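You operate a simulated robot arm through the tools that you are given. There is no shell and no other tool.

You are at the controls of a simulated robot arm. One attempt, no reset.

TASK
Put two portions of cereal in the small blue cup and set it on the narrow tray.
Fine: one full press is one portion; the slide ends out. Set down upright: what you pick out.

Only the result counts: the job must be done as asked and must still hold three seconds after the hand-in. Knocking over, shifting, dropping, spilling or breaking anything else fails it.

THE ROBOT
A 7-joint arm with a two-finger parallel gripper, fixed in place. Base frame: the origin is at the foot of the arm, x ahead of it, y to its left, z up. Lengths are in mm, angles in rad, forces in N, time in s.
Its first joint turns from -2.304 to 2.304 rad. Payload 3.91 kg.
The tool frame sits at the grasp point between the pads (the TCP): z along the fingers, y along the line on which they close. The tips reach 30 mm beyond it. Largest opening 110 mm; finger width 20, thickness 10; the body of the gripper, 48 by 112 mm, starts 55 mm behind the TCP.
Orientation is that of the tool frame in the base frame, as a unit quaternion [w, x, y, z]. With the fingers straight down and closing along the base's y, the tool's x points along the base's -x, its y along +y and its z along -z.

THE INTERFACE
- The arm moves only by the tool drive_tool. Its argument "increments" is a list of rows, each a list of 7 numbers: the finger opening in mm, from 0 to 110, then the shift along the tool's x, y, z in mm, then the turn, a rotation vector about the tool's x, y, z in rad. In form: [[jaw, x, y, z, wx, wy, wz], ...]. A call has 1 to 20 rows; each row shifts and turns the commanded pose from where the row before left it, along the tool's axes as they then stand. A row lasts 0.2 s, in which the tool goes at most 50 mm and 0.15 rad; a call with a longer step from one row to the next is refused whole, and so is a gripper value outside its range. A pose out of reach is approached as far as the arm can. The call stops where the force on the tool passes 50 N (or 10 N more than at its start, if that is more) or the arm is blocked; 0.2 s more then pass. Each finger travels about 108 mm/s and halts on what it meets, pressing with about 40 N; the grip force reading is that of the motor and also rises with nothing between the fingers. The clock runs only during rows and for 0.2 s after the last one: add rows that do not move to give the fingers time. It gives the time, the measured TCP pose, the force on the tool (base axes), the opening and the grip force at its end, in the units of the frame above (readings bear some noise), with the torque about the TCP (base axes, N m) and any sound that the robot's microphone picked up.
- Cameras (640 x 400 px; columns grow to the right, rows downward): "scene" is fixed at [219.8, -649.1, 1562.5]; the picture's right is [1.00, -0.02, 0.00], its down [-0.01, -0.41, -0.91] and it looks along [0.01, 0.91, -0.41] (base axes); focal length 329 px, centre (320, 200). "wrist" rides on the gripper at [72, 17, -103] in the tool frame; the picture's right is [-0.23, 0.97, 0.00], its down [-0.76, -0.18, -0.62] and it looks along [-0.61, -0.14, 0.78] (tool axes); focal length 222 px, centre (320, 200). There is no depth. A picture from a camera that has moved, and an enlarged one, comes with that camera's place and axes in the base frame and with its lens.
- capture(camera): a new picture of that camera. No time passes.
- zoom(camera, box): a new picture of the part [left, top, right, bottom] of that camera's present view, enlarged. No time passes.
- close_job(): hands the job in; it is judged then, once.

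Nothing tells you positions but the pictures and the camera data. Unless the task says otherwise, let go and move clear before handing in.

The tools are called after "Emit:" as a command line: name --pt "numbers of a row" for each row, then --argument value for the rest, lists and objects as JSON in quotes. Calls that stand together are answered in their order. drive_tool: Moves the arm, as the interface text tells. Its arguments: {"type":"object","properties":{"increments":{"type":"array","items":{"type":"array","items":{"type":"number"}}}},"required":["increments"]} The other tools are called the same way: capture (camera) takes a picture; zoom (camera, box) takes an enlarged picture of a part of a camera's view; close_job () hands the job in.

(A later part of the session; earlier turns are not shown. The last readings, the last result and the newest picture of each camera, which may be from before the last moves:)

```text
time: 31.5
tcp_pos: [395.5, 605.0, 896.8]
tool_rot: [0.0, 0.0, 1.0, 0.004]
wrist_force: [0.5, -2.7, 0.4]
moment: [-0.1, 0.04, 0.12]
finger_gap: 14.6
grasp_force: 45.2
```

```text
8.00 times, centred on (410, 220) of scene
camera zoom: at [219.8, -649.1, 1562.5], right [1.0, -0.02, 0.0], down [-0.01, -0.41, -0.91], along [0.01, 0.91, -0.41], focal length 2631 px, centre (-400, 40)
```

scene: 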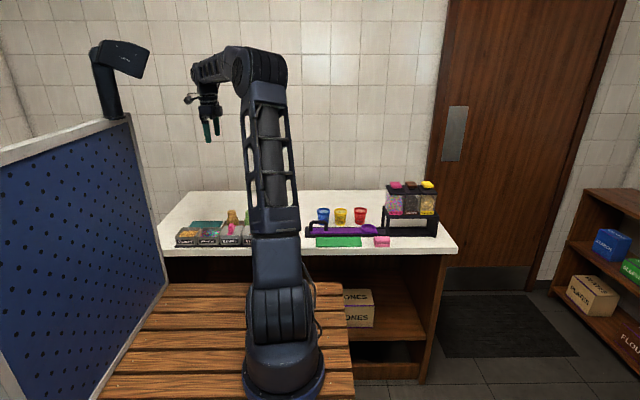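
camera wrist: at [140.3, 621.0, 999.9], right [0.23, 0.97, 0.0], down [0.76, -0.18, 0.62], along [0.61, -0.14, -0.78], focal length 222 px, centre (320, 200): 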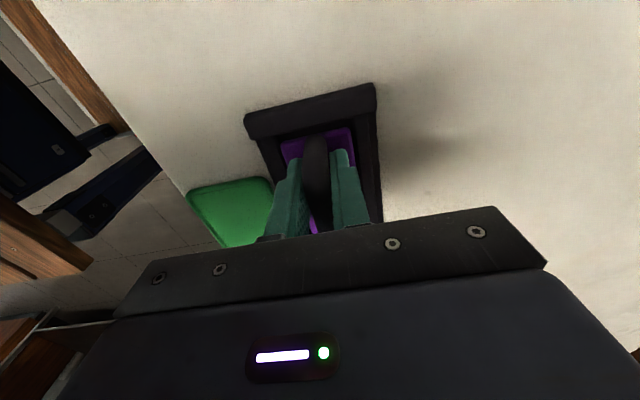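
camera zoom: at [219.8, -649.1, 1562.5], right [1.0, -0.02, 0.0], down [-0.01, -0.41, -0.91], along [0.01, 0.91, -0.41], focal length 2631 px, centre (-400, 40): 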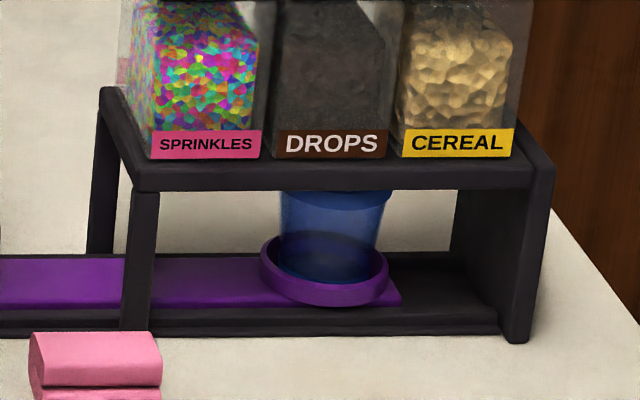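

The ring is now under the drops hopper at x≈632. I need about 46 mm more to the cereal hopper, so I'll push slowly and watch for an end stop.

Emit:
drive_tool --pt "8 -4 0 0 0 0 0" --pt "8 -8 0 0 0 0 0" --pt "8 -10 0 0 0 0 0" --pt "8 -8 0 0 0 0 0" --pt "8 -5 0 0 0 0 0" --pt "8 -3 0 0 0 0 0" --pt "8 0 0 0 0 0 0"

Emit:
zoom --camera "scene" --box '[370, 195, 450, 245]'

Emit:
zoom --camera "scene" --box '[290, 170, 450, 270]'

```text
time: 33.1
tcp_pos: [432.8, 604.9, 895.8]
tool_rot: [0.001, 0.0, 1.0, 0.002]
wrist_force: [-1.1, -7.4, -2.3]
moment: [-0.1, 0.41, 0.11]
finger_gap: 14.7
grasp_force: 45.0
```

```text
8.00 times, centred on (410, 220) of scene
camera zoom: at [219.8, -649.1, 1562.5], right [1.0, -0.02, 0.0], down [-0.01, -0.41, -0.91], along [0.01, 0.91, -0.41], focal length 2631 px, centre (-400, 40)
```

zoom: 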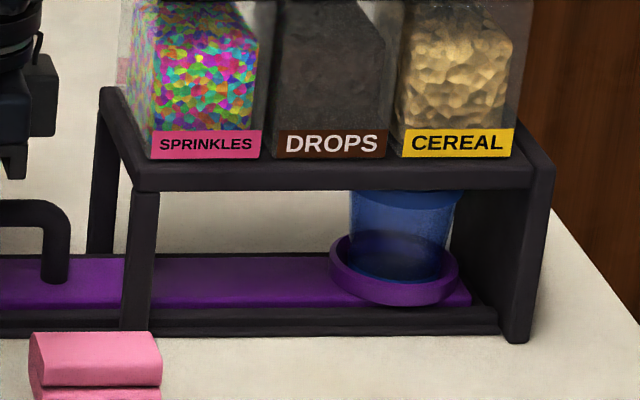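

```text
4.00 times, centred on (370, 220) of scene
camera zoom: at [219.8, -649.1, 1562.5], right [1.0, -0.02, 0.0], down [-0.01, -0.41, -0.91], along [0.01, 0.91, -0.41], focal length 1315 px, centre (120, 120)
```

zoom: 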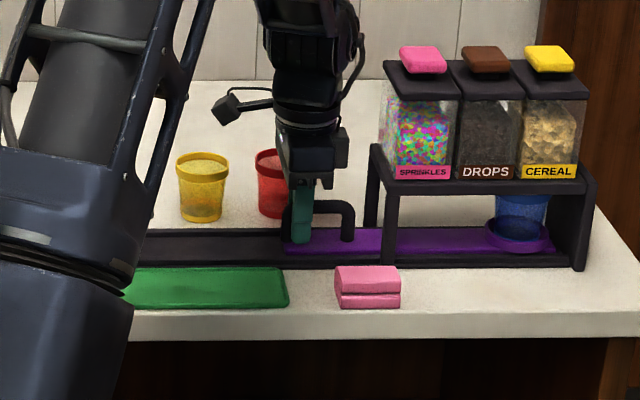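

The ring is at about x≈670, so roughly 8 mm remain. I'll advance in small steps to see whether there is an end stop there.

Emit:
drive_tool --pt "8 -2 0 0 0 0 0" --pt "8 -2 0 0 0 0 0" --pt "8 -2 0 0 0 0 0" --pt "8 -2 0 0 0 0 0" --pt "8 0 0 0 0 0 0"

Emit:
zoom --camera "scene" --box '[370, 195, 450, 245]'

```text
time: 34.3
tcp_pos: [441.5, 605.3, 897.3]
tool_rot: [0.0, 0.0, 1.0, 0.002]
wrist_force: [0.8, -6.4, -4.9]
moment: [-0.12, -0.02, 0.07]
finger_gap: 14.6
grasp_force: 45.1
```

```text
8.00 times, centred on (410, 220) of scene
camera zoom: at [219.8, -649.1, 1562.5], right [1.0, -0.02, 0.0], down [-0.01, -0.41, -0.91], along [0.01, 0.91, -0.41], focal length 2631 px, centre (-400, 40)
```

zoom: 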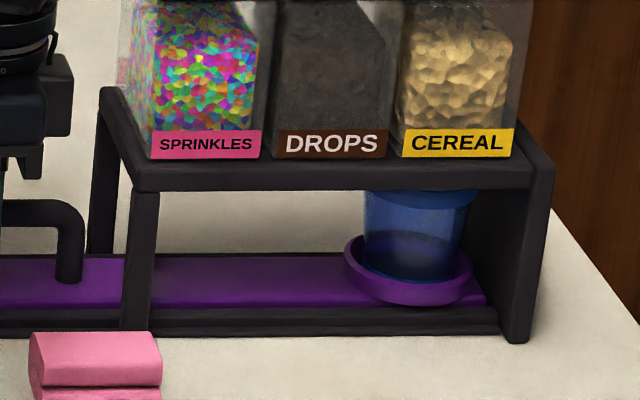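

Emit:
drive_tool --pt "8 -1.5 0 0 0 0 0" --pt "8 -1.5 0 0 0 0 0" --pt "8 -1.5 0 0 0 0 0" --pt "8 0 0 0 0 0 0"

Emit:
zoom --camera "scene" --box '[370, 195, 450, 245]'

```text
time: 35.3
tcp_pos: [445.2, 604.2, 898.0]
tool_rot: [0.0, 0.0, 1.0, 0.001]
wrist_force: [-18.1, -11.8, -2.9]
moment: [-0.09, 0.07, 0.13]
finger_gap: 14.7
grasp_force: 45.2
```

```text
8.00 times, centred on (410, 220) of scene
camera zoom: at [219.8, -649.1, 1562.5], right [1.0, -0.02, 0.0], down [-0.01, -0.41, -0.91], along [0.01, 0.91, -0.41], focal length 2631 px, centre (-400, 40)
```

zoom: 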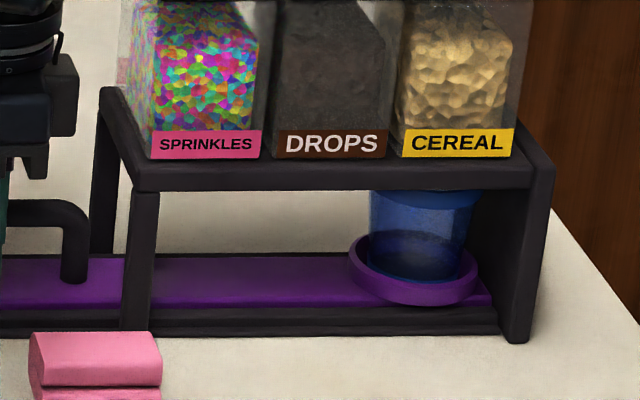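

A firm stop at displacement 232 mm puts the ring at x≈681, which is right under cereal. I'll relax the preload, release the handle, rise clear, and go look at the yellow knob.

Emit:
drive_tool --pt "8 0.5 -0.7 0 0 0 0" --pt "16 0 0 0 0 0 0" --pt "26 0 0 0 0 0 0" --pt "38 0 0 0 0 0 0" --pt "38 0 0 -20 0 0 0" --pt "38 0 0 -40 0 0 0" --pt "38 0 0 -45 0 0 0" --pt "38 0 0 -45 0 0 0" --pt "38 0 0 -45 0 0 0" --pt "38 0 0 -45 0 0 0" --pt "0 0 0 0 0 0 0"

Emit:
zoom --camera "scene" --box '[290, 170, 450, 270]'

Emit:
capture --camera "wrist"

```text
time: 37.7
tcp_pos: [445.8, 602.2, 1138.0]
tool_rot: [0.0, 0.001, 1.0, 0.002]
wrist_force: [0.1, 0.0, 0.7]
moment: [-0.01, 0.0, -0.02]
finger_gap: 0.1
grasp_force: 38.2
```

```text
4.00 times, centred on (370, 220) of scene
camera zoom: at [219.8, -649.1, 1562.5], right [1.0, -0.02, 0.0], down [-0.01, -0.41, -0.91], along [0.01, 0.91, -0.41], focal length 1315 px, centre (120, 120)
```

zoom: 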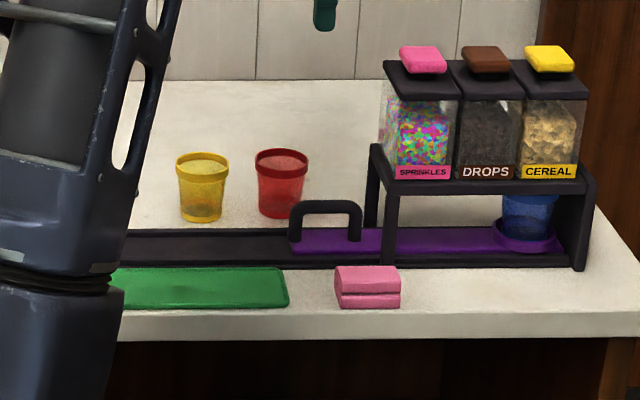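

```text
taken
camera wrist: at [373.3, 618.4, 1240.5], right [0.23, 0.97, 0.0], down [0.76, -0.18, 0.62], along [0.61, -0.14, -0.78], focal length 222 px, centre (320, 200)
```

wrist: 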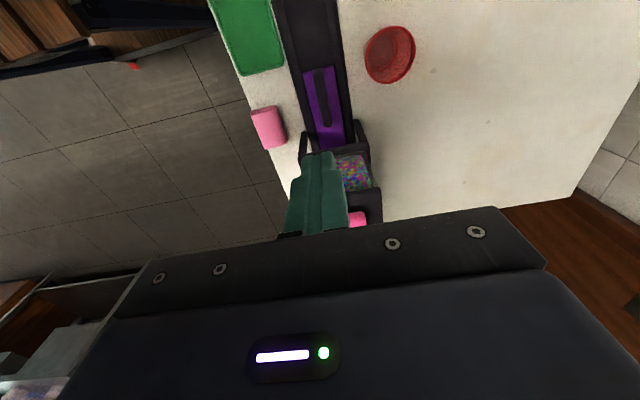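

The slide stays fully in with the cup under cereal. I'll go above the knobs to measure the yellow one.

Emit:
drive_tool --pt "60 0 0 -40 0 0 0" --pt "60 0 0 -40 0 0 0" --pt "60 -43 0.8 0 0 0 0" --pt "60 -43 0.8 0 0 0 0" --pt "60 -43 0.8 0 0 0 0" --pt "60 -43 0.8 0 0 0 0" --pt "60 -43 0.8 0 0 0 0" --pt "60 0 0 0 0 0 0"

Emit:
capture --camera "wrist"

Emit:
zoom --camera "wrist" --box '[240, 30, 400, 130]'

Emit:
capture --camera "scene"

```text
time: 39.5
tcp_pos: [662.8, 606.4, 1218.3]
tool_rot: [0.0, 0.0, 1.0, 0.003]
wrist_force: [-0.6, -0.5, -0.1]
moment: [-0.01, -0.04, 0.01]
finger_gap: 60.1
grasp_force: 0.1
```

```text
taken
camera wrist: at [589.0, 622.1, 1320.8], right [0.23, 0.97, 0.0], down [0.76, -0.18, 0.62], along [0.61, -0.14, -0.78], focal length 222 px, centre (320, 200)
```

wrist: 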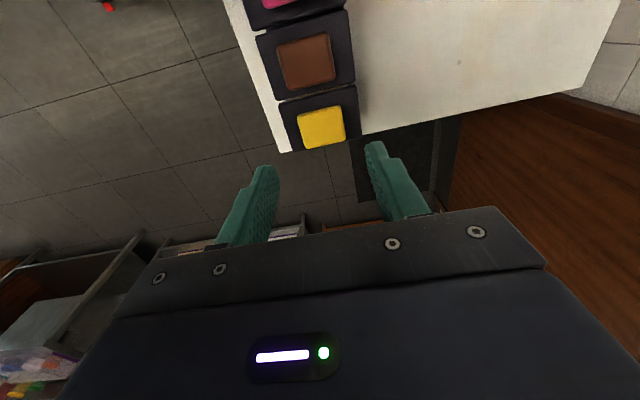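

```text
4.00 times, centred on (320, 80) of wrist
camera zoom: at [589.0, 622.1, 1320.8], right [0.23, 0.97, 0.0], down [0.76, -0.18, 0.62], along [0.61, -0.14, -0.78], focal length 888 px, centre (320, 680)
```

zoom: 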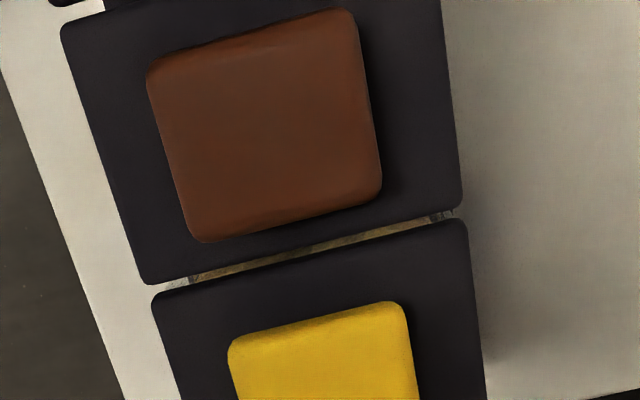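

```text
taken
```

scene: 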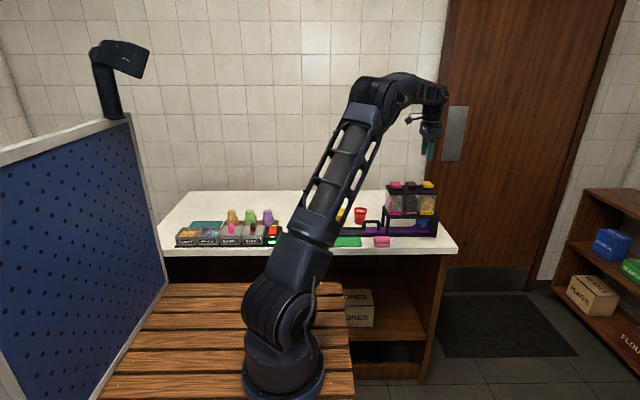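

The yellow knob is centred at about (681, 603) with its top near z≈1068. I'll move above it with closed fingers and approach.

Emit:
drive_tool --pt "20 -18.5 -3.3 20 0 0 0" --pt "0 0 0 30 0 0 0" --pt "0 0 0 30 0 0 0" --pt "0 0 0 15 0 0 0" --pt "0 0 0 0 0 0 0" --pt "0 0 0 0 0 0 0"

Emit:
zoom --camera "scene" --box '[390, 160, 450, 220]'

Emit:
capture --camera "wrist"

```text
time: 40.9
tcp_pos: [677.7, 603.1, 1123.2]
tool_rot: [-0.001, 0.0, 1.0, 0.003]
wrist_force: [1.1, -0.1, -0.2]
moment: [0.05, 0.03, -0.02]
finger_gap: 0.3
grasp_force: 37.8
```

```text
6.67 times, centred on (420, 190) of scene
camera zoom: at [219.8, -649.1, 1562.5], right [1.0, -0.02, 0.0], down [-0.01, -0.41, -0.91], along [0.01, 0.91, -0.41], focal length 2192 px, centre (-347, 267)
```

zoom: 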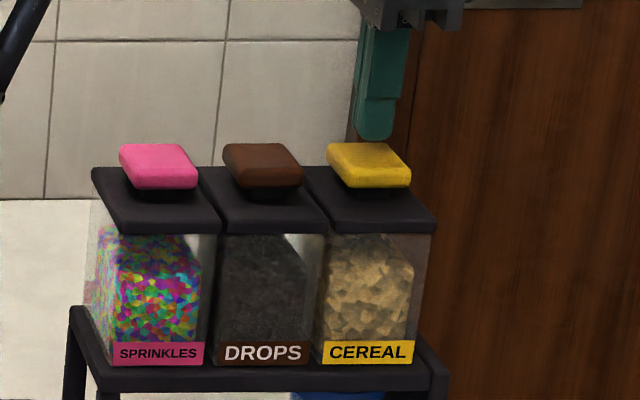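

```text
taken
camera wrist: at [606.4, 619.1, 1225.1], right [0.23, 0.97, 0.0], down [0.76, -0.18, 0.62], along [0.61, -0.14, -0.78], focal length 222 px, centre (320, 200)
```

wrist: 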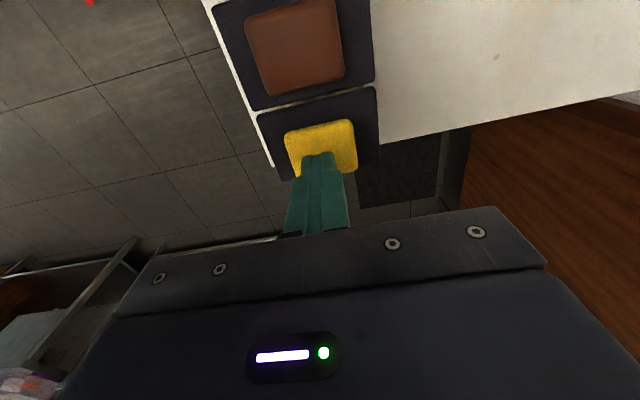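

The fingertip is over the knob centre. I'll descend until contact.

Emit:
drive_tool --pt "0 0 0 6 0 0 0" --pt "0 0 0 6 0 0 0" --pt "0 0 0 4 0 0 0" --pt "0 0 0 0 0 0 0"

Emit:
zoom --camera "scene" --box '[390, 160, 450, 220]'

```text
time: 41.9
tcp_pos: [678.2, 602.6, 1107.5]
tool_rot: [-0.001, 0.0, 1.0, 0.003]
wrist_force: [-0.5, 0.3, 2.2]
moment: [0.03, 0.01, 0.01]
finger_gap: 0.0
grasp_force: 38.5
```

```text
6.67 times, centred on (420, 190) of scene
camera zoom: at [219.8, -649.1, 1562.5], right [1.0, -0.02, 0.0], down [-0.01, -0.41, -0.91], along [0.01, 0.91, -0.41], focal length 2192 px, centre (-347, 267)
```

zoom: 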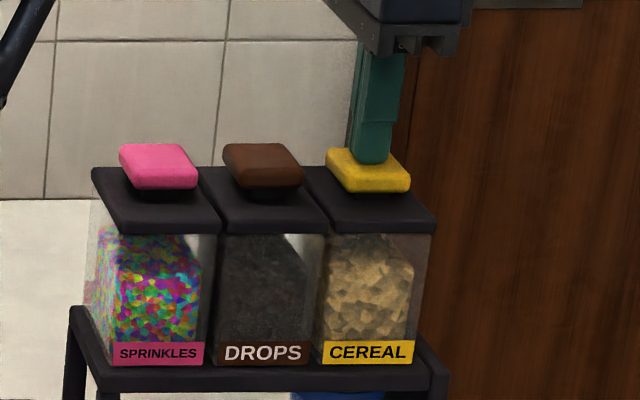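

Contact has started with light spring force (2 N). I'll continue straight down for the first full press without reversing.

Emit:
drive_tool --pt "0 0 0 2 0 0 0" --pt "0 0 0 2 0 0 0" --pt "0 0 0 2 0 0 0" --pt "0 0 0 2 0 0 0"

Emit:
zoom --camera "scene" --box '[390, 160, 450, 220]'

Emit:
zoom --camera "scene" --box '[370, 195, 450, 245]'

```text
time: 42.9
tcp_pos: [680.1, 602.8, 1100.9]
tool_rot: [0.001, 0.0, 1.0, 0.002]
wrist_force: [-1.5, -0.5, 14.0]
moment: [-0.05, 0.06, -0.03]
finger_gap: 0.3
grasp_force: 37.8
```

```text
6.67 times, centred on (420, 190) of scene
camera zoom: at [219.8, -649.1, 1562.5], right [1.0, -0.02, 0.0], down [-0.01, -0.41, -0.91], along [0.01, 0.91, -0.41], focal length 2192 px, centre (-347, 267)
```

zoom: 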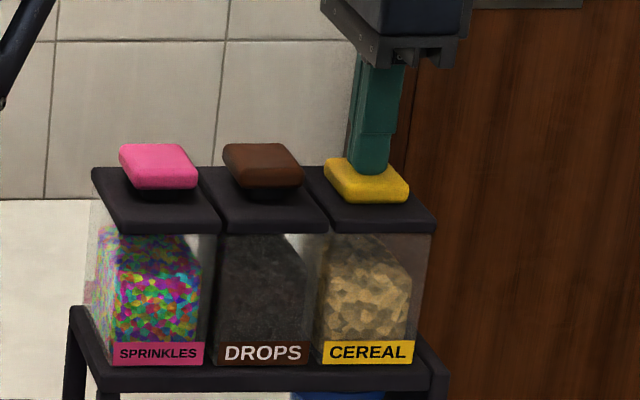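

```text
8.00 times, centred on (410, 220) of scene
camera zoom: at [219.8, -649.1, 1562.5], right [1.0, -0.02, 0.0], down [-0.01, -0.41, -0.91], along [0.01, 0.91, -0.41], focal length 2631 px, centre (-400, 40)
```

zoom: 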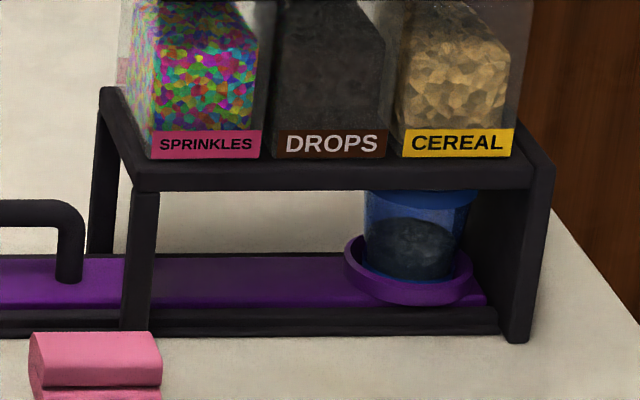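

Contents already appear in the cup. I'll continue to the bottom of the stroke so the press is full, checking for the end stop.

Emit:
drive_tool --pt "0 0 0 2 0 0 0" --pt "0 0 0 2 0 0 0" --pt "0 0 0 0 0 0 0"

Emit:
zoom --camera "scene" --box '[390, 160, 450, 220]'

Emit:
zoom --camera "scene" --box '[370, 195, 450, 245]'

```text
time: 43.7
tcp_pos: [679.0, 603.5, 1097.3]
tool_rot: [0.002, 0.001, 1.0, 0.004]
wrist_force: [2.6, 1.0, 42.8]
moment: [0.04, -0.03, 0.0]
finger_gap: 0.0
grasp_force: 37.5
```

```text
6.67 times, centred on (420, 190) of scene
camera zoom: at [219.8, -649.1, 1562.5], right [1.0, -0.02, 0.0], down [-0.01, -0.41, -0.91], along [0.01, 0.91, -0.41], focal length 2192 px, centre (-347, 267)
```

zoom: 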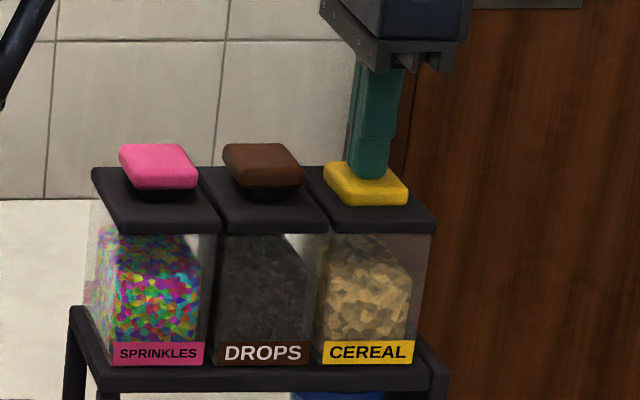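

```text
8.00 times, centred on (410, 220) of scene
camera zoom: at [219.8, -649.1, 1562.5], right [1.0, -0.02, 0.0], down [-0.01, -0.41, -0.91], along [0.01, 0.91, -0.41], focal length 2631 px, centre (-400, 40)
```

zoom: 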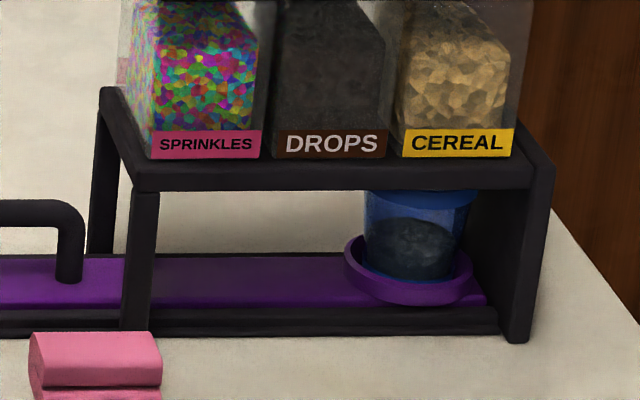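

It bottomed out at 43 N, so that's one portion. I'll release fully and confirm the knob returns.

Emit:
drive_tool --pt "0 0 0 -6 0 0 0" --pt "0 0 0 -10 0 0 0" --pt "0 0 0 -10 0 0 0" --pt "0 0 0 0 0 0 0" --pt "0 0 0 0 0 0 0" --pt "0 0 0 0 0 0 0"

Emit:
zoom --camera "scene" --box '[390, 160, 450, 220]'

Emit:
zoom --camera "scene" --box '[400, 205, 440, 235]'

```text
time: 45.1
tcp_pos: [678.7, 603.4, 1120.8]
tool_rot: [0.0, 0.0, 1.0, 0.001]
wrist_force: [0.5, -1.2, -0.1]
moment: [0.03, 0.0, -0.02]
finger_gap: 0.0
grasp_force: 37.5
```

```text
6.67 times, centred on (420, 190) of scene
camera zoom: at [219.8, -649.1, 1562.5], right [1.0, -0.02, 0.0], down [-0.01, -0.41, -0.91], along [0.01, 0.91, -0.41], focal length 2192 px, centre (-347, 267)
```

zoom: 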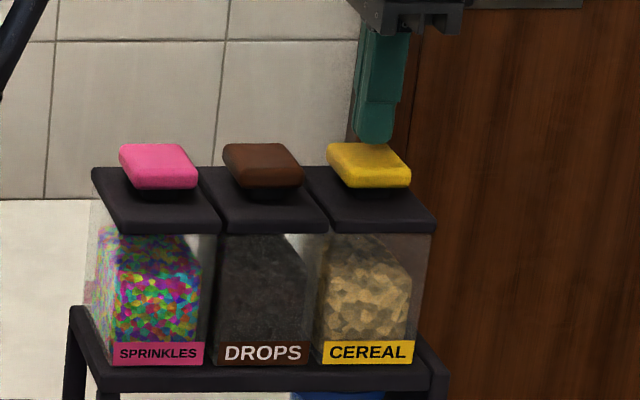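

```text
13.33 times, centred on (420, 220) of scene
camera zoom: at [219.8, -649.1, 1562.5], right [1.0, -0.02, 0.0], down [-0.01, -0.41, -0.91], along [0.01, 0.91, -0.41], focal length 4385 px, centre (-1013, -67)
```

zoom: 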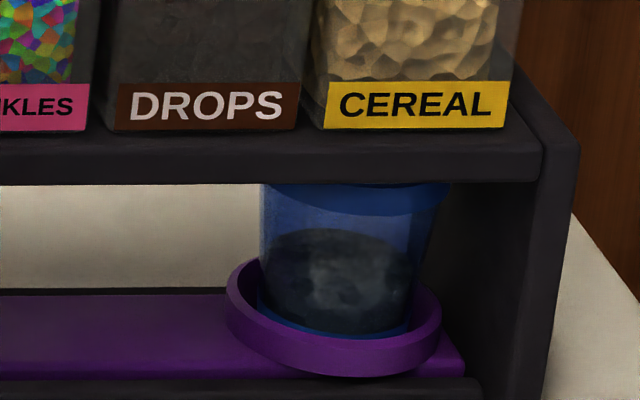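

The knob is back up and one portion is in the cup. Now the second full press, in one continuous stroke to the same depth.

Emit:
drive_tool --pt "0 0 0 6 0 0 0" --pt "0 0 0 6 0 0 0" --pt "0 0 0 4 0 0 0" --pt "0 0 0 2 0 0 0" --pt "0 0 0 2 0 0 0" --pt "0 0 0 2 0 0 0" --pt "0 0 0 2 0 0 0" --pt "0 0 0 2 0 0 0" --pt "0 0 0 0 0 0 0"

Emit:
zoom --camera "scene" --box '[390, 160, 450, 220]'

Emit:
zoom --camera "scene" --box '[400, 205, 440, 235]'

```text
time: 47.1
tcp_pos: [679.6, 603.9, 1097.5]
tool_rot: [0.002, 0.0, 1.0, 0.003]
wrist_force: [7.8, 5.6, 42.5]
moment: [0.11, -0.18, -0.01]
finger_gap: 0.0
grasp_force: 37.8
```

```text
6.67 times, centred on (420, 190) of scene
camera zoom: at [219.8, -649.1, 1562.5], right [1.0, -0.02, 0.0], down [-0.01, -0.41, -0.91], along [0.01, 0.91, -0.41], focal length 2192 px, centre (-347, 267)
```

zoom: 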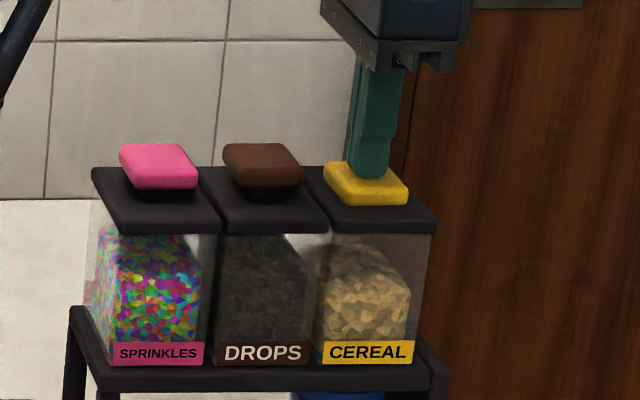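

```text
13.33 times, centred on (420, 220) of scene
camera zoom: at [219.8, -649.1, 1562.5], right [1.0, -0.02, 0.0], down [-0.01, -0.41, -0.91], along [0.01, 0.91, -0.41], focal length 4385 px, centre (-1013, -67)
```

zoom: 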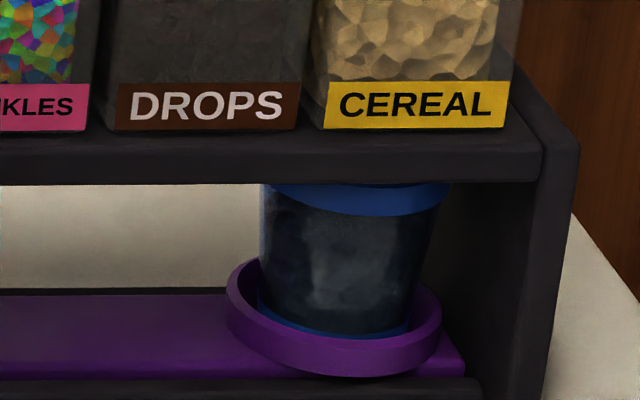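

The second portion is in and the cup is nearly full. I'll release, rise, and return above the slide handle, opening the fingers to 40.

Emit:
drive_tool --pt "0 0 0 -6 0 0 0" --pt "0 0 0 -20 0 0 0" --pt "0 0 0 -40 0 0 0" --pt "0 0 0 -45 0 0 0" --pt "20 42 0.3 0 0 0 0" --pt "40 42 0.3 0 0 0 0" --pt "40 42 0.3 0 0 0 0" --pt "40 42 0 0 0 0 0" --pt "40 42 0 0 0 0 0" --pt "40 24 0 0 0 0 0" --pt "40 0 0 40 0 0 0" --pt "40 0 0 45 0 0 0" --pt "40 0 0 45 0 0 0" --pt "40 0 0 40 0 0 0" --pt "40 0 0 0 0 0 0"

Emit:
zoom --camera "wrist" --box '[220, 60, 420, 185]'

Emit:
zoom --camera "scene" --box '[290, 170, 450, 270]'

```text
time: 50.3
tcp_pos: [445.2, 604.0, 1034.6]
tool_rot: [0.0, 0.0, 1.0, 0.003]
wrist_force: [-0.1, -0.1, -0.9]
moment: [0.01, 0.02, -0.01]
finger_gap: 40.1
grasp_force: 0.1
```

```text
3.20 times, centred on (320, 122) of wrist
camera zoom: at [372.4, 621.1, 1136.4], right [0.23, 0.97, 0.0], down [0.76, -0.18, 0.62], along [0.61, -0.14, -0.78], focal length 711 px, centre (320, 448)
```

zoom: 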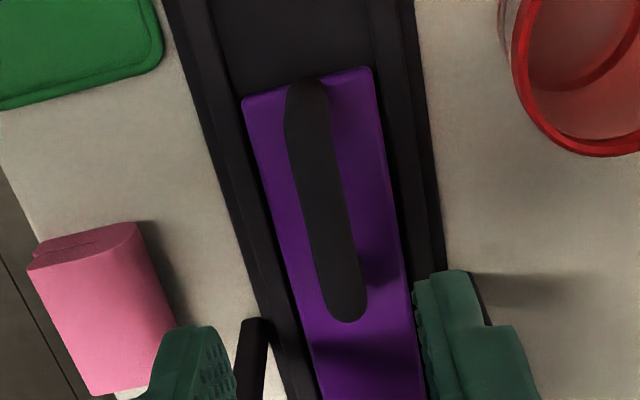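

```text
4.00 times, centred on (370, 220) of scene
camera zoom: at [219.8, -649.1, 1562.5], right [1.0, -0.02, 0.0], down [-0.01, -0.41, -0.91], along [0.01, 0.91, -0.41], focal length 1315 px, centre (120, 120)
```

zoom: 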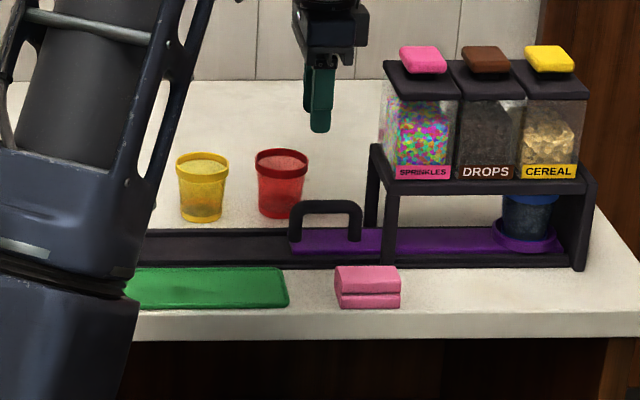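

The handle bar centreline is at y≈604, right under the fingers. I'll descend to z≈898 and grip it.

Emit:
drive_tool --pt "40 0 0.3 40 0 0 0" --pt "40 0 0 40 0 0 0" --pt "40 0 0 35 0 0 0" --pt "40 0 0 14 0 0 0" --pt "40 0 0 7 0 0 0" --pt "30 0 0 0 0 0 0" --pt "20 0 0 0 0 0 0" --pt "10 0 0 0 0 0 0" --pt "8 0 0 0 0 0 0" --pt "8 0 0 0 0 0 0"

```text
time: 52.5
tcp_pos: [445.3, 604.5, 898.4]
tool_rot: [0.0, 0.0, 1.0, 0.001]
wrist_force: [-0.8, -13.1, -2.0]
moment: [0.05, -0.11, 0.08]
finger_gap: 14.7
grasp_force: 44.9
```

I have the handle. I'll draw the slide out gently with smooth acceleration.

Emit:
drive_tool --pt "8 1 -0.7 0 0 0 0" --pt "8 3 0 0 0 0 0" --pt "8 5 0 0 0 0 0" --pt "8 8 0 0 0 0 0" --pt "8 10 0 0 0 0 0" --pt "8 10 0 0 0 0 0" --pt "8 10 0 0 0 0 0" --pt "8 10 0 0 0 0 0" --pt "8 10 0 0 0 0 0" --pt "8 10 0 0 0 0 0" --pt "8 10 0 0 0 0 0" --pt "8 10 0 0 0 0 0" --pt "8 10 0 0 0 0 0" --pt "8 10 0 0 0 0 0" --pt "8 10 0 0 0 0 0" --pt "8 10 0 0 0 0 0" --pt "8 8 0 0 0 0 0" --pt "8 5 0 0 0 0 0" --pt "8 3 0 0 0 0 0" --pt "8 1 0 0 0 0 0"

Emit:
zoom --camera "scene" --box '[290, 170, 450, 270]'

```text
time: 56.7
tcp_pos: [291.0, 604.9, 899.5]
tool_rot: [0.0, 0.001, 1.0, 0.002]
wrist_force: [-0.5, -15.1, -5.8]
moment: [0.04, -0.25, 0.06]
finger_gap: 14.5
grasp_force: 44.8
```

```text
4.00 times, centred on (370, 220) of scene
camera zoom: at [219.8, -649.1, 1562.5], right [1.0, -0.02, 0.0], down [-0.01, -0.41, -0.91], along [0.01, 0.91, -0.41], focal length 1315 px, centre (120, 120)
```

zoom: 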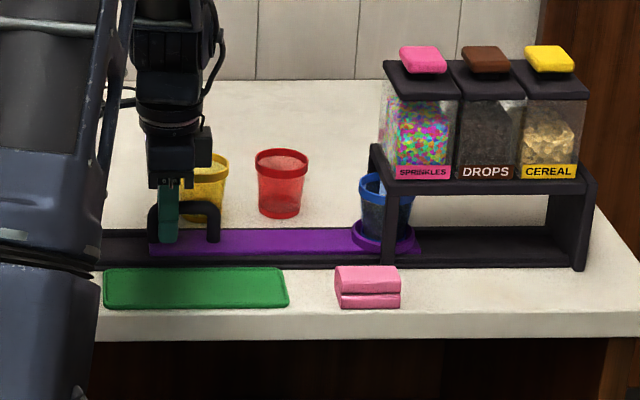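

All good. I'll continue the remaining ~78 mm out.

Emit:
drive_tool --pt "8 2 -0.7 0 0 0 0" --pt "8 5 0 0 0 0 0" --pt "8 8 0 0 0 0 0" --pt "8 10 0 0 0 0 0" --pt "8 10 0 0 0 0 0" --pt "8 10 0 0 0 0 0" --pt "8 10 0 0 0 0 0" --pt "8 8 0 0 0 0 0" --pt "8 5 0 0 0 0 0" --pt "8 3 0 0 0 0 0" --pt "8 2 0 0 0 0 0" --pt "8 2 0 0 0 0 0" --pt "8 1 0 0 0 0 0" --pt "8 0 0 0 0 0 0"

Emit:
zoom --camera "scene" --box '[290, 170, 450, 270]'

```text
time: 59.7
tcp_pos: [215.3, 603.8, 900.9]
tool_rot: [0.0, 0.0, 1.0, 0.002]
wrist_force: [-0.1, 2.0, -12.3]
moment: [-0.01, 0.15, -0.04]
finger_gap: 14.9
grasp_force: 45.1
```

```text
4.00 times, centred on (370, 220) of scene
camera zoom: at [219.8, -649.1, 1562.5], right [1.0, -0.02, 0.0], down [-0.01, -0.41, -0.91], along [0.01, 0.91, -0.41], focal length 1315 px, centre (120, 120)
```

zoom: 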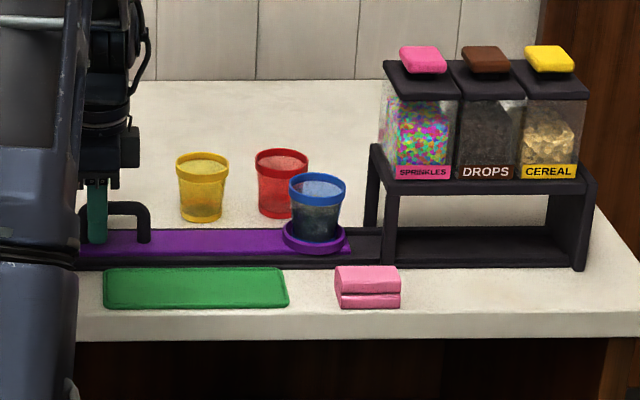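

The ring is nearly back at its starting place. I'll ease it the last few mm to the out stop.

Emit:
drive_tool --pt "8 1 0 1.5 0 0 0" --pt "8 1 0 0 0 0 0" --pt "8 1 0 0 0 0 0" --pt "8 1 0 0 0 0 0" --pt "8 0 0 0 0 0 0"

```text
time: 60.9
tcp_pos: [212.8, 603.9, 898.2]
tool_rot: [0.0, 0.001, 1.0, 0.003]
wrist_force: [37.9, 1.1, 21.8]
moment: [-0.03, 0.13, 0.33]
finger_gap: 14.8
grasp_force: 44.7
```

It's against the out stop at x≈212.8, the same as at the start. I'll relax, release and rise, then go look at the cup.

Emit:
drive_tool --pt "8 -1 0 -1 0 0 0" --pt "8 -0.5 0 0 0 0 0" --pt "16 0 0 0 0 0 0" --pt "28 0 0 0 0 0 0" --pt "40 0 0 0 0 0 0" --pt "40 0 0 -20 0 0 0" --pt "40 0 0 -40 0 0 0" --pt "40 0 0 -45 0 0 0" --pt "60 -40 0.2 -20 0 0 0" --pt "78 -40 0.2 0 0 0 0" --pt "78 -40 0.2 0 0 0 0" --pt "78 -40 0.2 0 0 0 0" --pt "78 -40 0.2 0 0 0 0" --pt "78 -36 0 0 0 0 0" --pt "78 0 0 0 0 0 0"

Emit:
zoom --camera "wrist" --box '[220, 60, 420, 185]'

Emit:
zoom --camera "scene" --box '[290, 170, 450, 270]'

```text
time: 64.1
tcp_pos: [448.7, 605.6, 1024.5]
tool_rot: [0.0, 0.0, 1.0, 0.002]
wrist_force: [0.0, -0.1, 0.0]
moment: [0.03, -0.01, -0.04]
finger_gap: 78.0
grasp_force: 0.0
```

```text
3.20 times, centred on (320, 122) of wrist
camera zoom: at [376.4, 620.8, 1126.7], right [0.23, 0.97, 0.0], down [0.76, -0.18, 0.62], along [0.61, -0.14, -0.78], focal length 711 px, centre (320, 448)
```

zoom: 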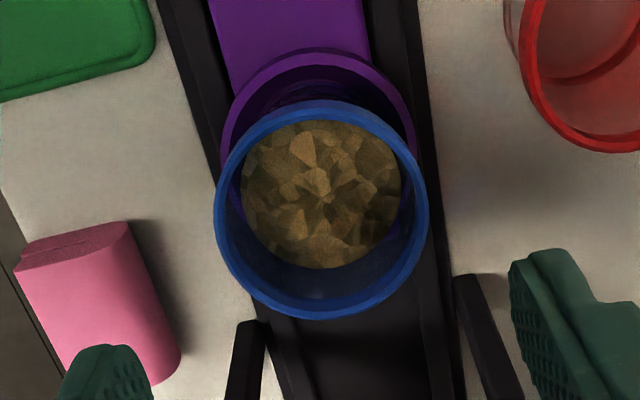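

```text
4.00 times, centred on (370, 220) of scene
camera zoom: at [219.8, -649.1, 1562.5], right [1.0, -0.02, 0.0], down [-0.01, -0.41, -0.91], along [0.01, 0.91, -0.41], focal length 1315 px, centre (120, 120)
```

zoom: 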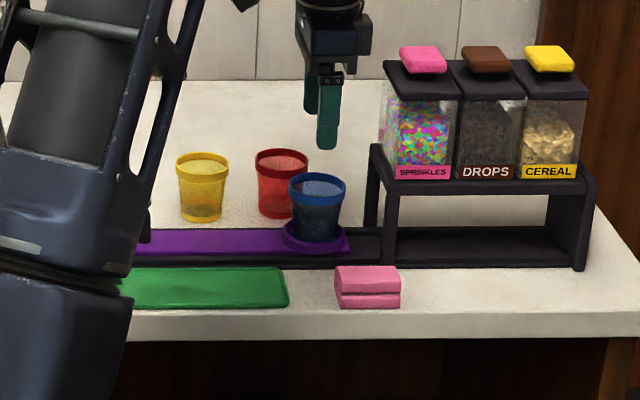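

Two portions of cereal are in the cup, with its rim centre at (450.4, 603.6). I'll descend and grip it as before.

Emit:
drive_tool --pt "78 -1.5 -1 40 0 0 0" --pt "78 0 0 40 0 0 0" --pt "78 0 0 22 0 0 0" --pt "78 0 0 10 0 0 0" --pt "78 0 0 0 0 0 0"

Emit:
capture --camera "wrist"

```text
time: 65.3
tcp_pos: [449.5, 605.0, 911.5]
tool_rot: [0.0, 0.0, 1.0, 0.003]
wrist_force: [-0.4, -0.4, 0.3]
moment: [-0.02, -0.01, -0.04]
finger_gap: 78.3
grasp_force: 0.0
```

```text
taken
camera wrist: at [377.6, 620.6, 1014.8], right [0.23, 0.97, 0.0], down [0.76, -0.18, 0.62], along [0.61, -0.14, -0.78], focal length 222 px, centre (320, 200)
```

wrist: 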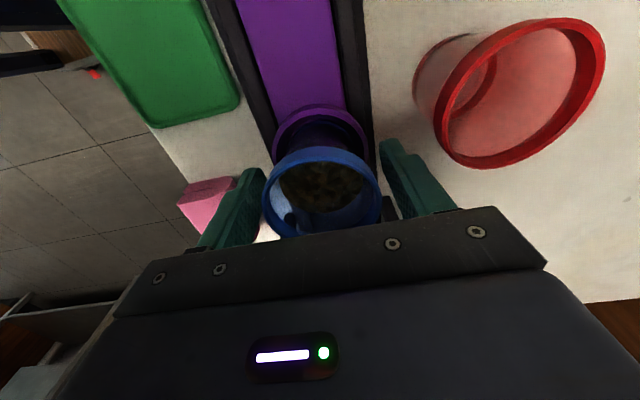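

Emit:
drive_tool --pt "70 0 1 0 0 0 0" --pt "64 0 0 0 0 0 0" --pt "60 0 0 0 0 0 0" --pt "56 0 0 0 0 0 0" --pt "56 0 0 0 0 0 0" --pt "56 0 0 0 0 0 0"

```text
time: 66.7
tcp_pos: [450.7, 605.2, 912.0]
tool_rot: [0.0, 0.001, 1.0, 0.002]
wrist_force: [0.0, -0.8, -0.3]
moment: [0.03, 0.0, -0.03]
finger_gap: 57.5
grasp_force: 40.3
```

Gripped at the same gap as before (57.5). I'll lift gently and look.

Emit:
drive_tool --pt "56 0 0 -3 0 0 0" --pt "56 0 0 -6 0 0 0" --pt "56 0 0 -10 0 0 0" --pt "56 0 0 -14 0 0 0" --pt "56 0 0 -14 0 0 0" --pt "56 0 0 -14 0 0 0" --pt "56 0 0 -14 0 0 0" --pt "56 0 0 -10 0 0 0" --pt "56 0 0 -6 0 0 0" --pt "56 0 0 -3 0 0 0" --pt "56 0 0 0 0 0 0"

Emit:
zoom --camera "scene" --box '[290, 170, 450, 270]'

Emit:
capture --camera "wrist"

```text
time: 69.1
tcp_pos: [451.5, 603.5, 1006.5]
tool_rot: [0.0, 0.0, 1.0, 0.003]
wrist_force: [0.5, -0.2, -0.9]
moment: [0.02, 0.04, -0.02]
finger_gap: 57.4
grasp_force: 39.8
```

```text
4.00 times, centred on (370, 220) of scene
camera zoom: at [219.8, -649.1, 1562.5], right [1.0, -0.02, 0.0], down [-0.01, -0.41, -0.91], along [0.01, 0.91, -0.41], focal length 1315 px, centre (120, 120)
```

zoom: 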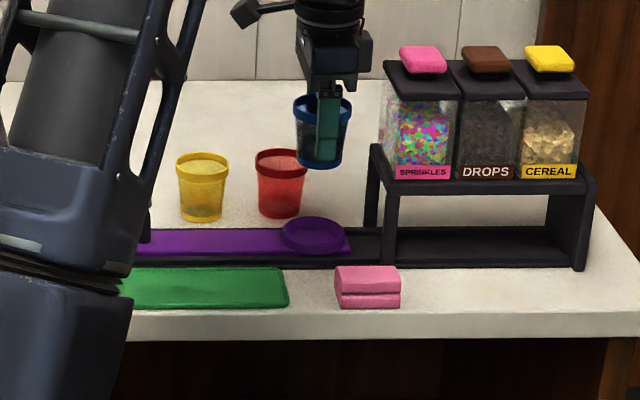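

```text
taken
camera wrist: at [377.9, 620.4, 1108.6], right [0.23, 0.97, 0.0], down [0.76, -0.18, 0.62], along [0.61, -0.14, -0.78], focal length 222 px, centre (320, 200)
```

wrist: 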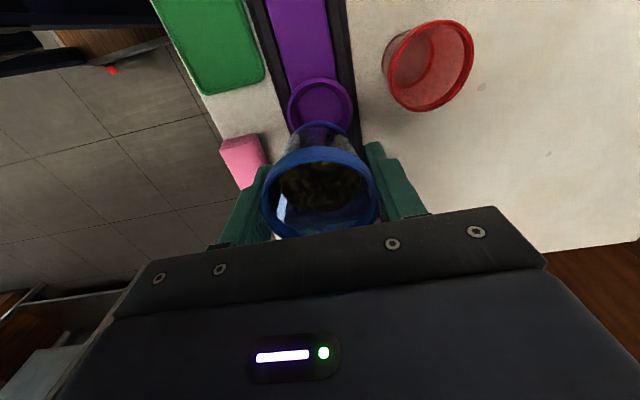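

The cup is upright in the grip. The green tray spans x 227–411 and y 488–556, so I'll carry the cup to above about (322, 521).

Emit:
drive_tool --pt "56 6.5 -4.2 0 0 0 0" --pt "56 12.9 -8.3 0 0 0 0" --pt "56 19.4 -12.5 0 0 0 0" --pt "56 25.8 -16.6 0 0 0 0" --pt "56 25.8 -16.6 0 0 0 0" --pt "56 19.4 -12.5 0 0 0 0" --pt "56 12.9 -8.3 0 0 0 0" --pt "56 6.5 -4.2 0 0 0 0" --pt "56 0 0 5 0 0 0" --pt "56 0 0 10 0 0 0" --pt "56 0 0 12 0 0 0" --pt "56 0 0 12 0 0 0" --pt "56 0 0 10 0 0 0" --pt "56 0 0 5 0 0 0" --pt "56 0 0 0 0 0 0"

Emit:
capture --camera "wrist"

Emit:
zoom --camera "wrist" --box '[220, 40, 420, 165]'

Emit:
zoom --camera "scene" --box '[290, 170, 450, 270]'

```text
time: 72.3
tcp_pos: [320.6, 522.0, 952.0]
tool_rot: [0.0, 0.001, 1.0, 0.002]
wrist_force: [0.4, -0.4, -0.1]
moment: [0.0, 0.0, -0.03]
finger_gap: 57.5
grasp_force: 40.6
```

```text
taken
camera wrist: at [248.7, 537.6, 1053.7], right [0.23, 0.97, 0.0], down [0.76, -0.18, 0.62], along [0.61, -0.14, -0.78], focal length 222 px, centre (320, 200)
```

wrist: 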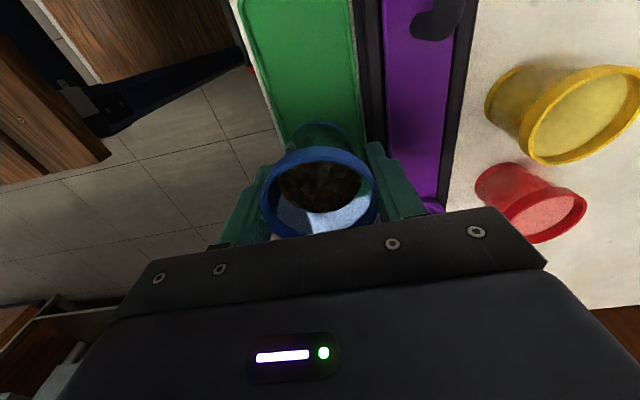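

```text
3.20 times, centred on (320, 102) of wrist
camera zoom: at [248.7, 537.6, 1053.7], right [0.23, 0.97, 0.0], down [0.76, -0.18, 0.62], along [0.61, -0.14, -0.78], focal length 711 px, centre (320, 512)
```

zoom: 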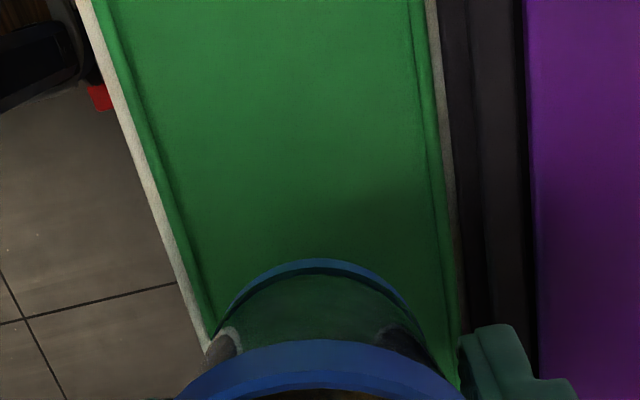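

```text
4.00 times, centred on (370, 220) of scene
camera zoom: at [219.8, -649.1, 1562.5], right [1.0, -0.02, 0.0], down [-0.01, -0.41, -0.91], along [0.01, 0.91, -0.41], focal length 1315 px, centre (120, 120)
```

zoom: 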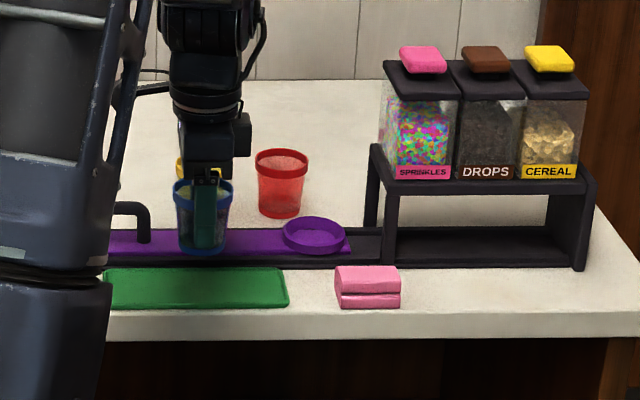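

The tray centre is at y≈520, and the cup is over its middle. I'll lower it toward the tray.

Emit:
drive_tool --pt "56 0 -1.2 6 0 0 0" --pt "56 0 0 10 0 0 0" --pt "56 0 0 10 0 0 0" --pt "56 0 0 8 0 0 0" --pt "56 0 0 5 0 0 0" --pt "56 0 0 3 0 0 0" --pt "56 0 0 0 0 0 0"

Emit:
zoom --camera "scene" --box '[300, 205, 370, 255]'

```text
time: 73.9
tcp_pos: [321.6, 521.6, 908.2]
tool_rot: [0.0, 0.0, 1.0, 0.003]
wrist_force: [0.4, 0.0, 0.7]
moment: [0.0, 0.03, 0.0]
finger_gap: 57.4
grasp_force: 40.2
```

```text
8.00 times, centred on (335, 230) of scene
camera zoom: at [219.8, -649.1, 1562.5], right [1.0, -0.02, 0.0], down [-0.01, -0.41, -0.91], along [0.01, 0.91, -0.41], focal length 2631 px, centre (200, -40)
```

zoom: 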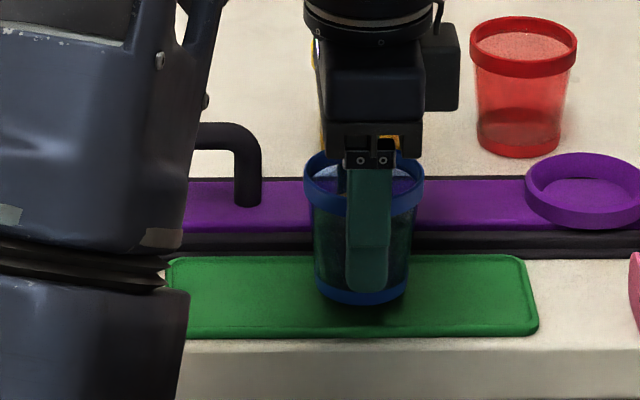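

Emit:
drive_tool --pt "56 0 0 2 0 0 0" --pt "56 0 0 2 0 0 0" --pt "56 0 0 1 0 0 0" --pt "56 0 0 0 0 0 0"

```text
time: 74.9
tcp_pos: [320.3, 520.6, 904.3]
tool_rot: [0.0, 0.0, 1.0, 0.003]
wrist_force: [0.6, 0.3, 0.1]
moment: [0.0, 0.02, 0.03]
finger_gap: 57.4
grasp_force: 40.1
```

No contact yet at z≈904, so I'll continue in 1 mm steps.

Emit:
drive_tool --pt "56 0 0 1 0 0 0" --pt "56 0 0 1 0 0 0" --pt "56 0 0 0 0 0 0"

```text
time: 75.7
tcp_pos: [321.3, 521.0, 902.7]
tool_rot: [0.0, -0.001, 1.0, 0.003]
wrist_force: [-0.1, 0.3, -1.3]
moment: [0.04, 0.02, -0.01]
finger_gap: 57.4
grasp_force: 39.8
```

Emit:
drive_tool --pt "56 0 0 1 0 0 0" --pt "56 0 0 0.7 0 0 0" --pt "56 0 0 0 0 0 0"

```text
time: 76.5
tcp_pos: [320.7, 521.1, 901.8]
tool_rot: [0.001, -0.001, 1.0, 0.003]
wrist_force: [0.4, -1.7, 19.7]
moment: [-0.09, 0.01, 0.02]
finger_gap: 57.3
grasp_force: 39.8
```

Contact at z≈901.5. I'll ease off, open gently, and rise straight up.

Emit:
drive_tool --pt "56 0 0 -0.7 0 0 0" --pt "56 0 0 0 0 0 0" --pt "60 0 0 0 0 0 0" --pt "64 0 0 0 0 0 0" --pt "70 0 0 0 0 0 0" --pt "70 0 0 0 0 0 0"

Emit:
zoom --camera "scene" --box '[300, 205, 370, 255]'

Emit:
capture --camera "wrist"

```text
time: 77.9
tcp_pos: [320.4, 521.2, 901.6]
tool_rot: [0.0, -0.001, 1.0, 0.002]
wrist_force: [0.3, 0.8, 0.2]
moment: [0.0, 0.01, 0.03]
finger_gap: 69.7
grasp_force: 0.0
```

```text
8.00 times, centred on (335, 230) of scene
camera zoom: at [219.8, -649.1, 1562.5], right [1.0, -0.02, 0.0], down [-0.01, -0.41, -0.91], along [0.01, 0.91, -0.41], focal length 2631 px, centre (200, -40)
```

zoom: 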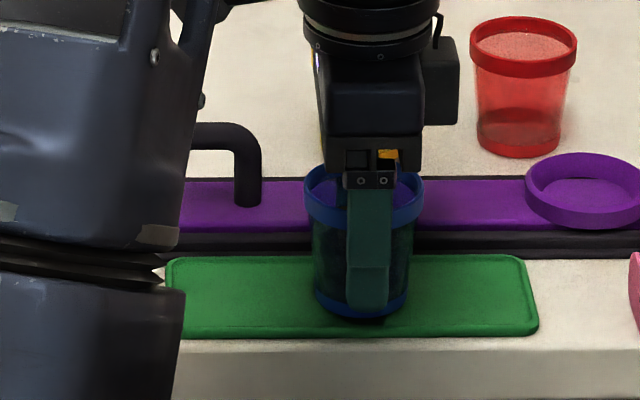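

```text
taken
camera wrist: at [248.6, 537.1, 1004.0], right [0.23, 0.97, 0.0], down [0.76, -0.18, 0.62], along [0.61, -0.14, -0.78], focal length 222 px, centre (320, 200)
```

wrist: 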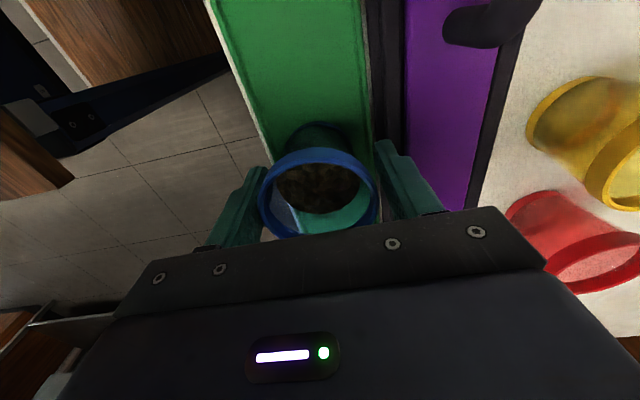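

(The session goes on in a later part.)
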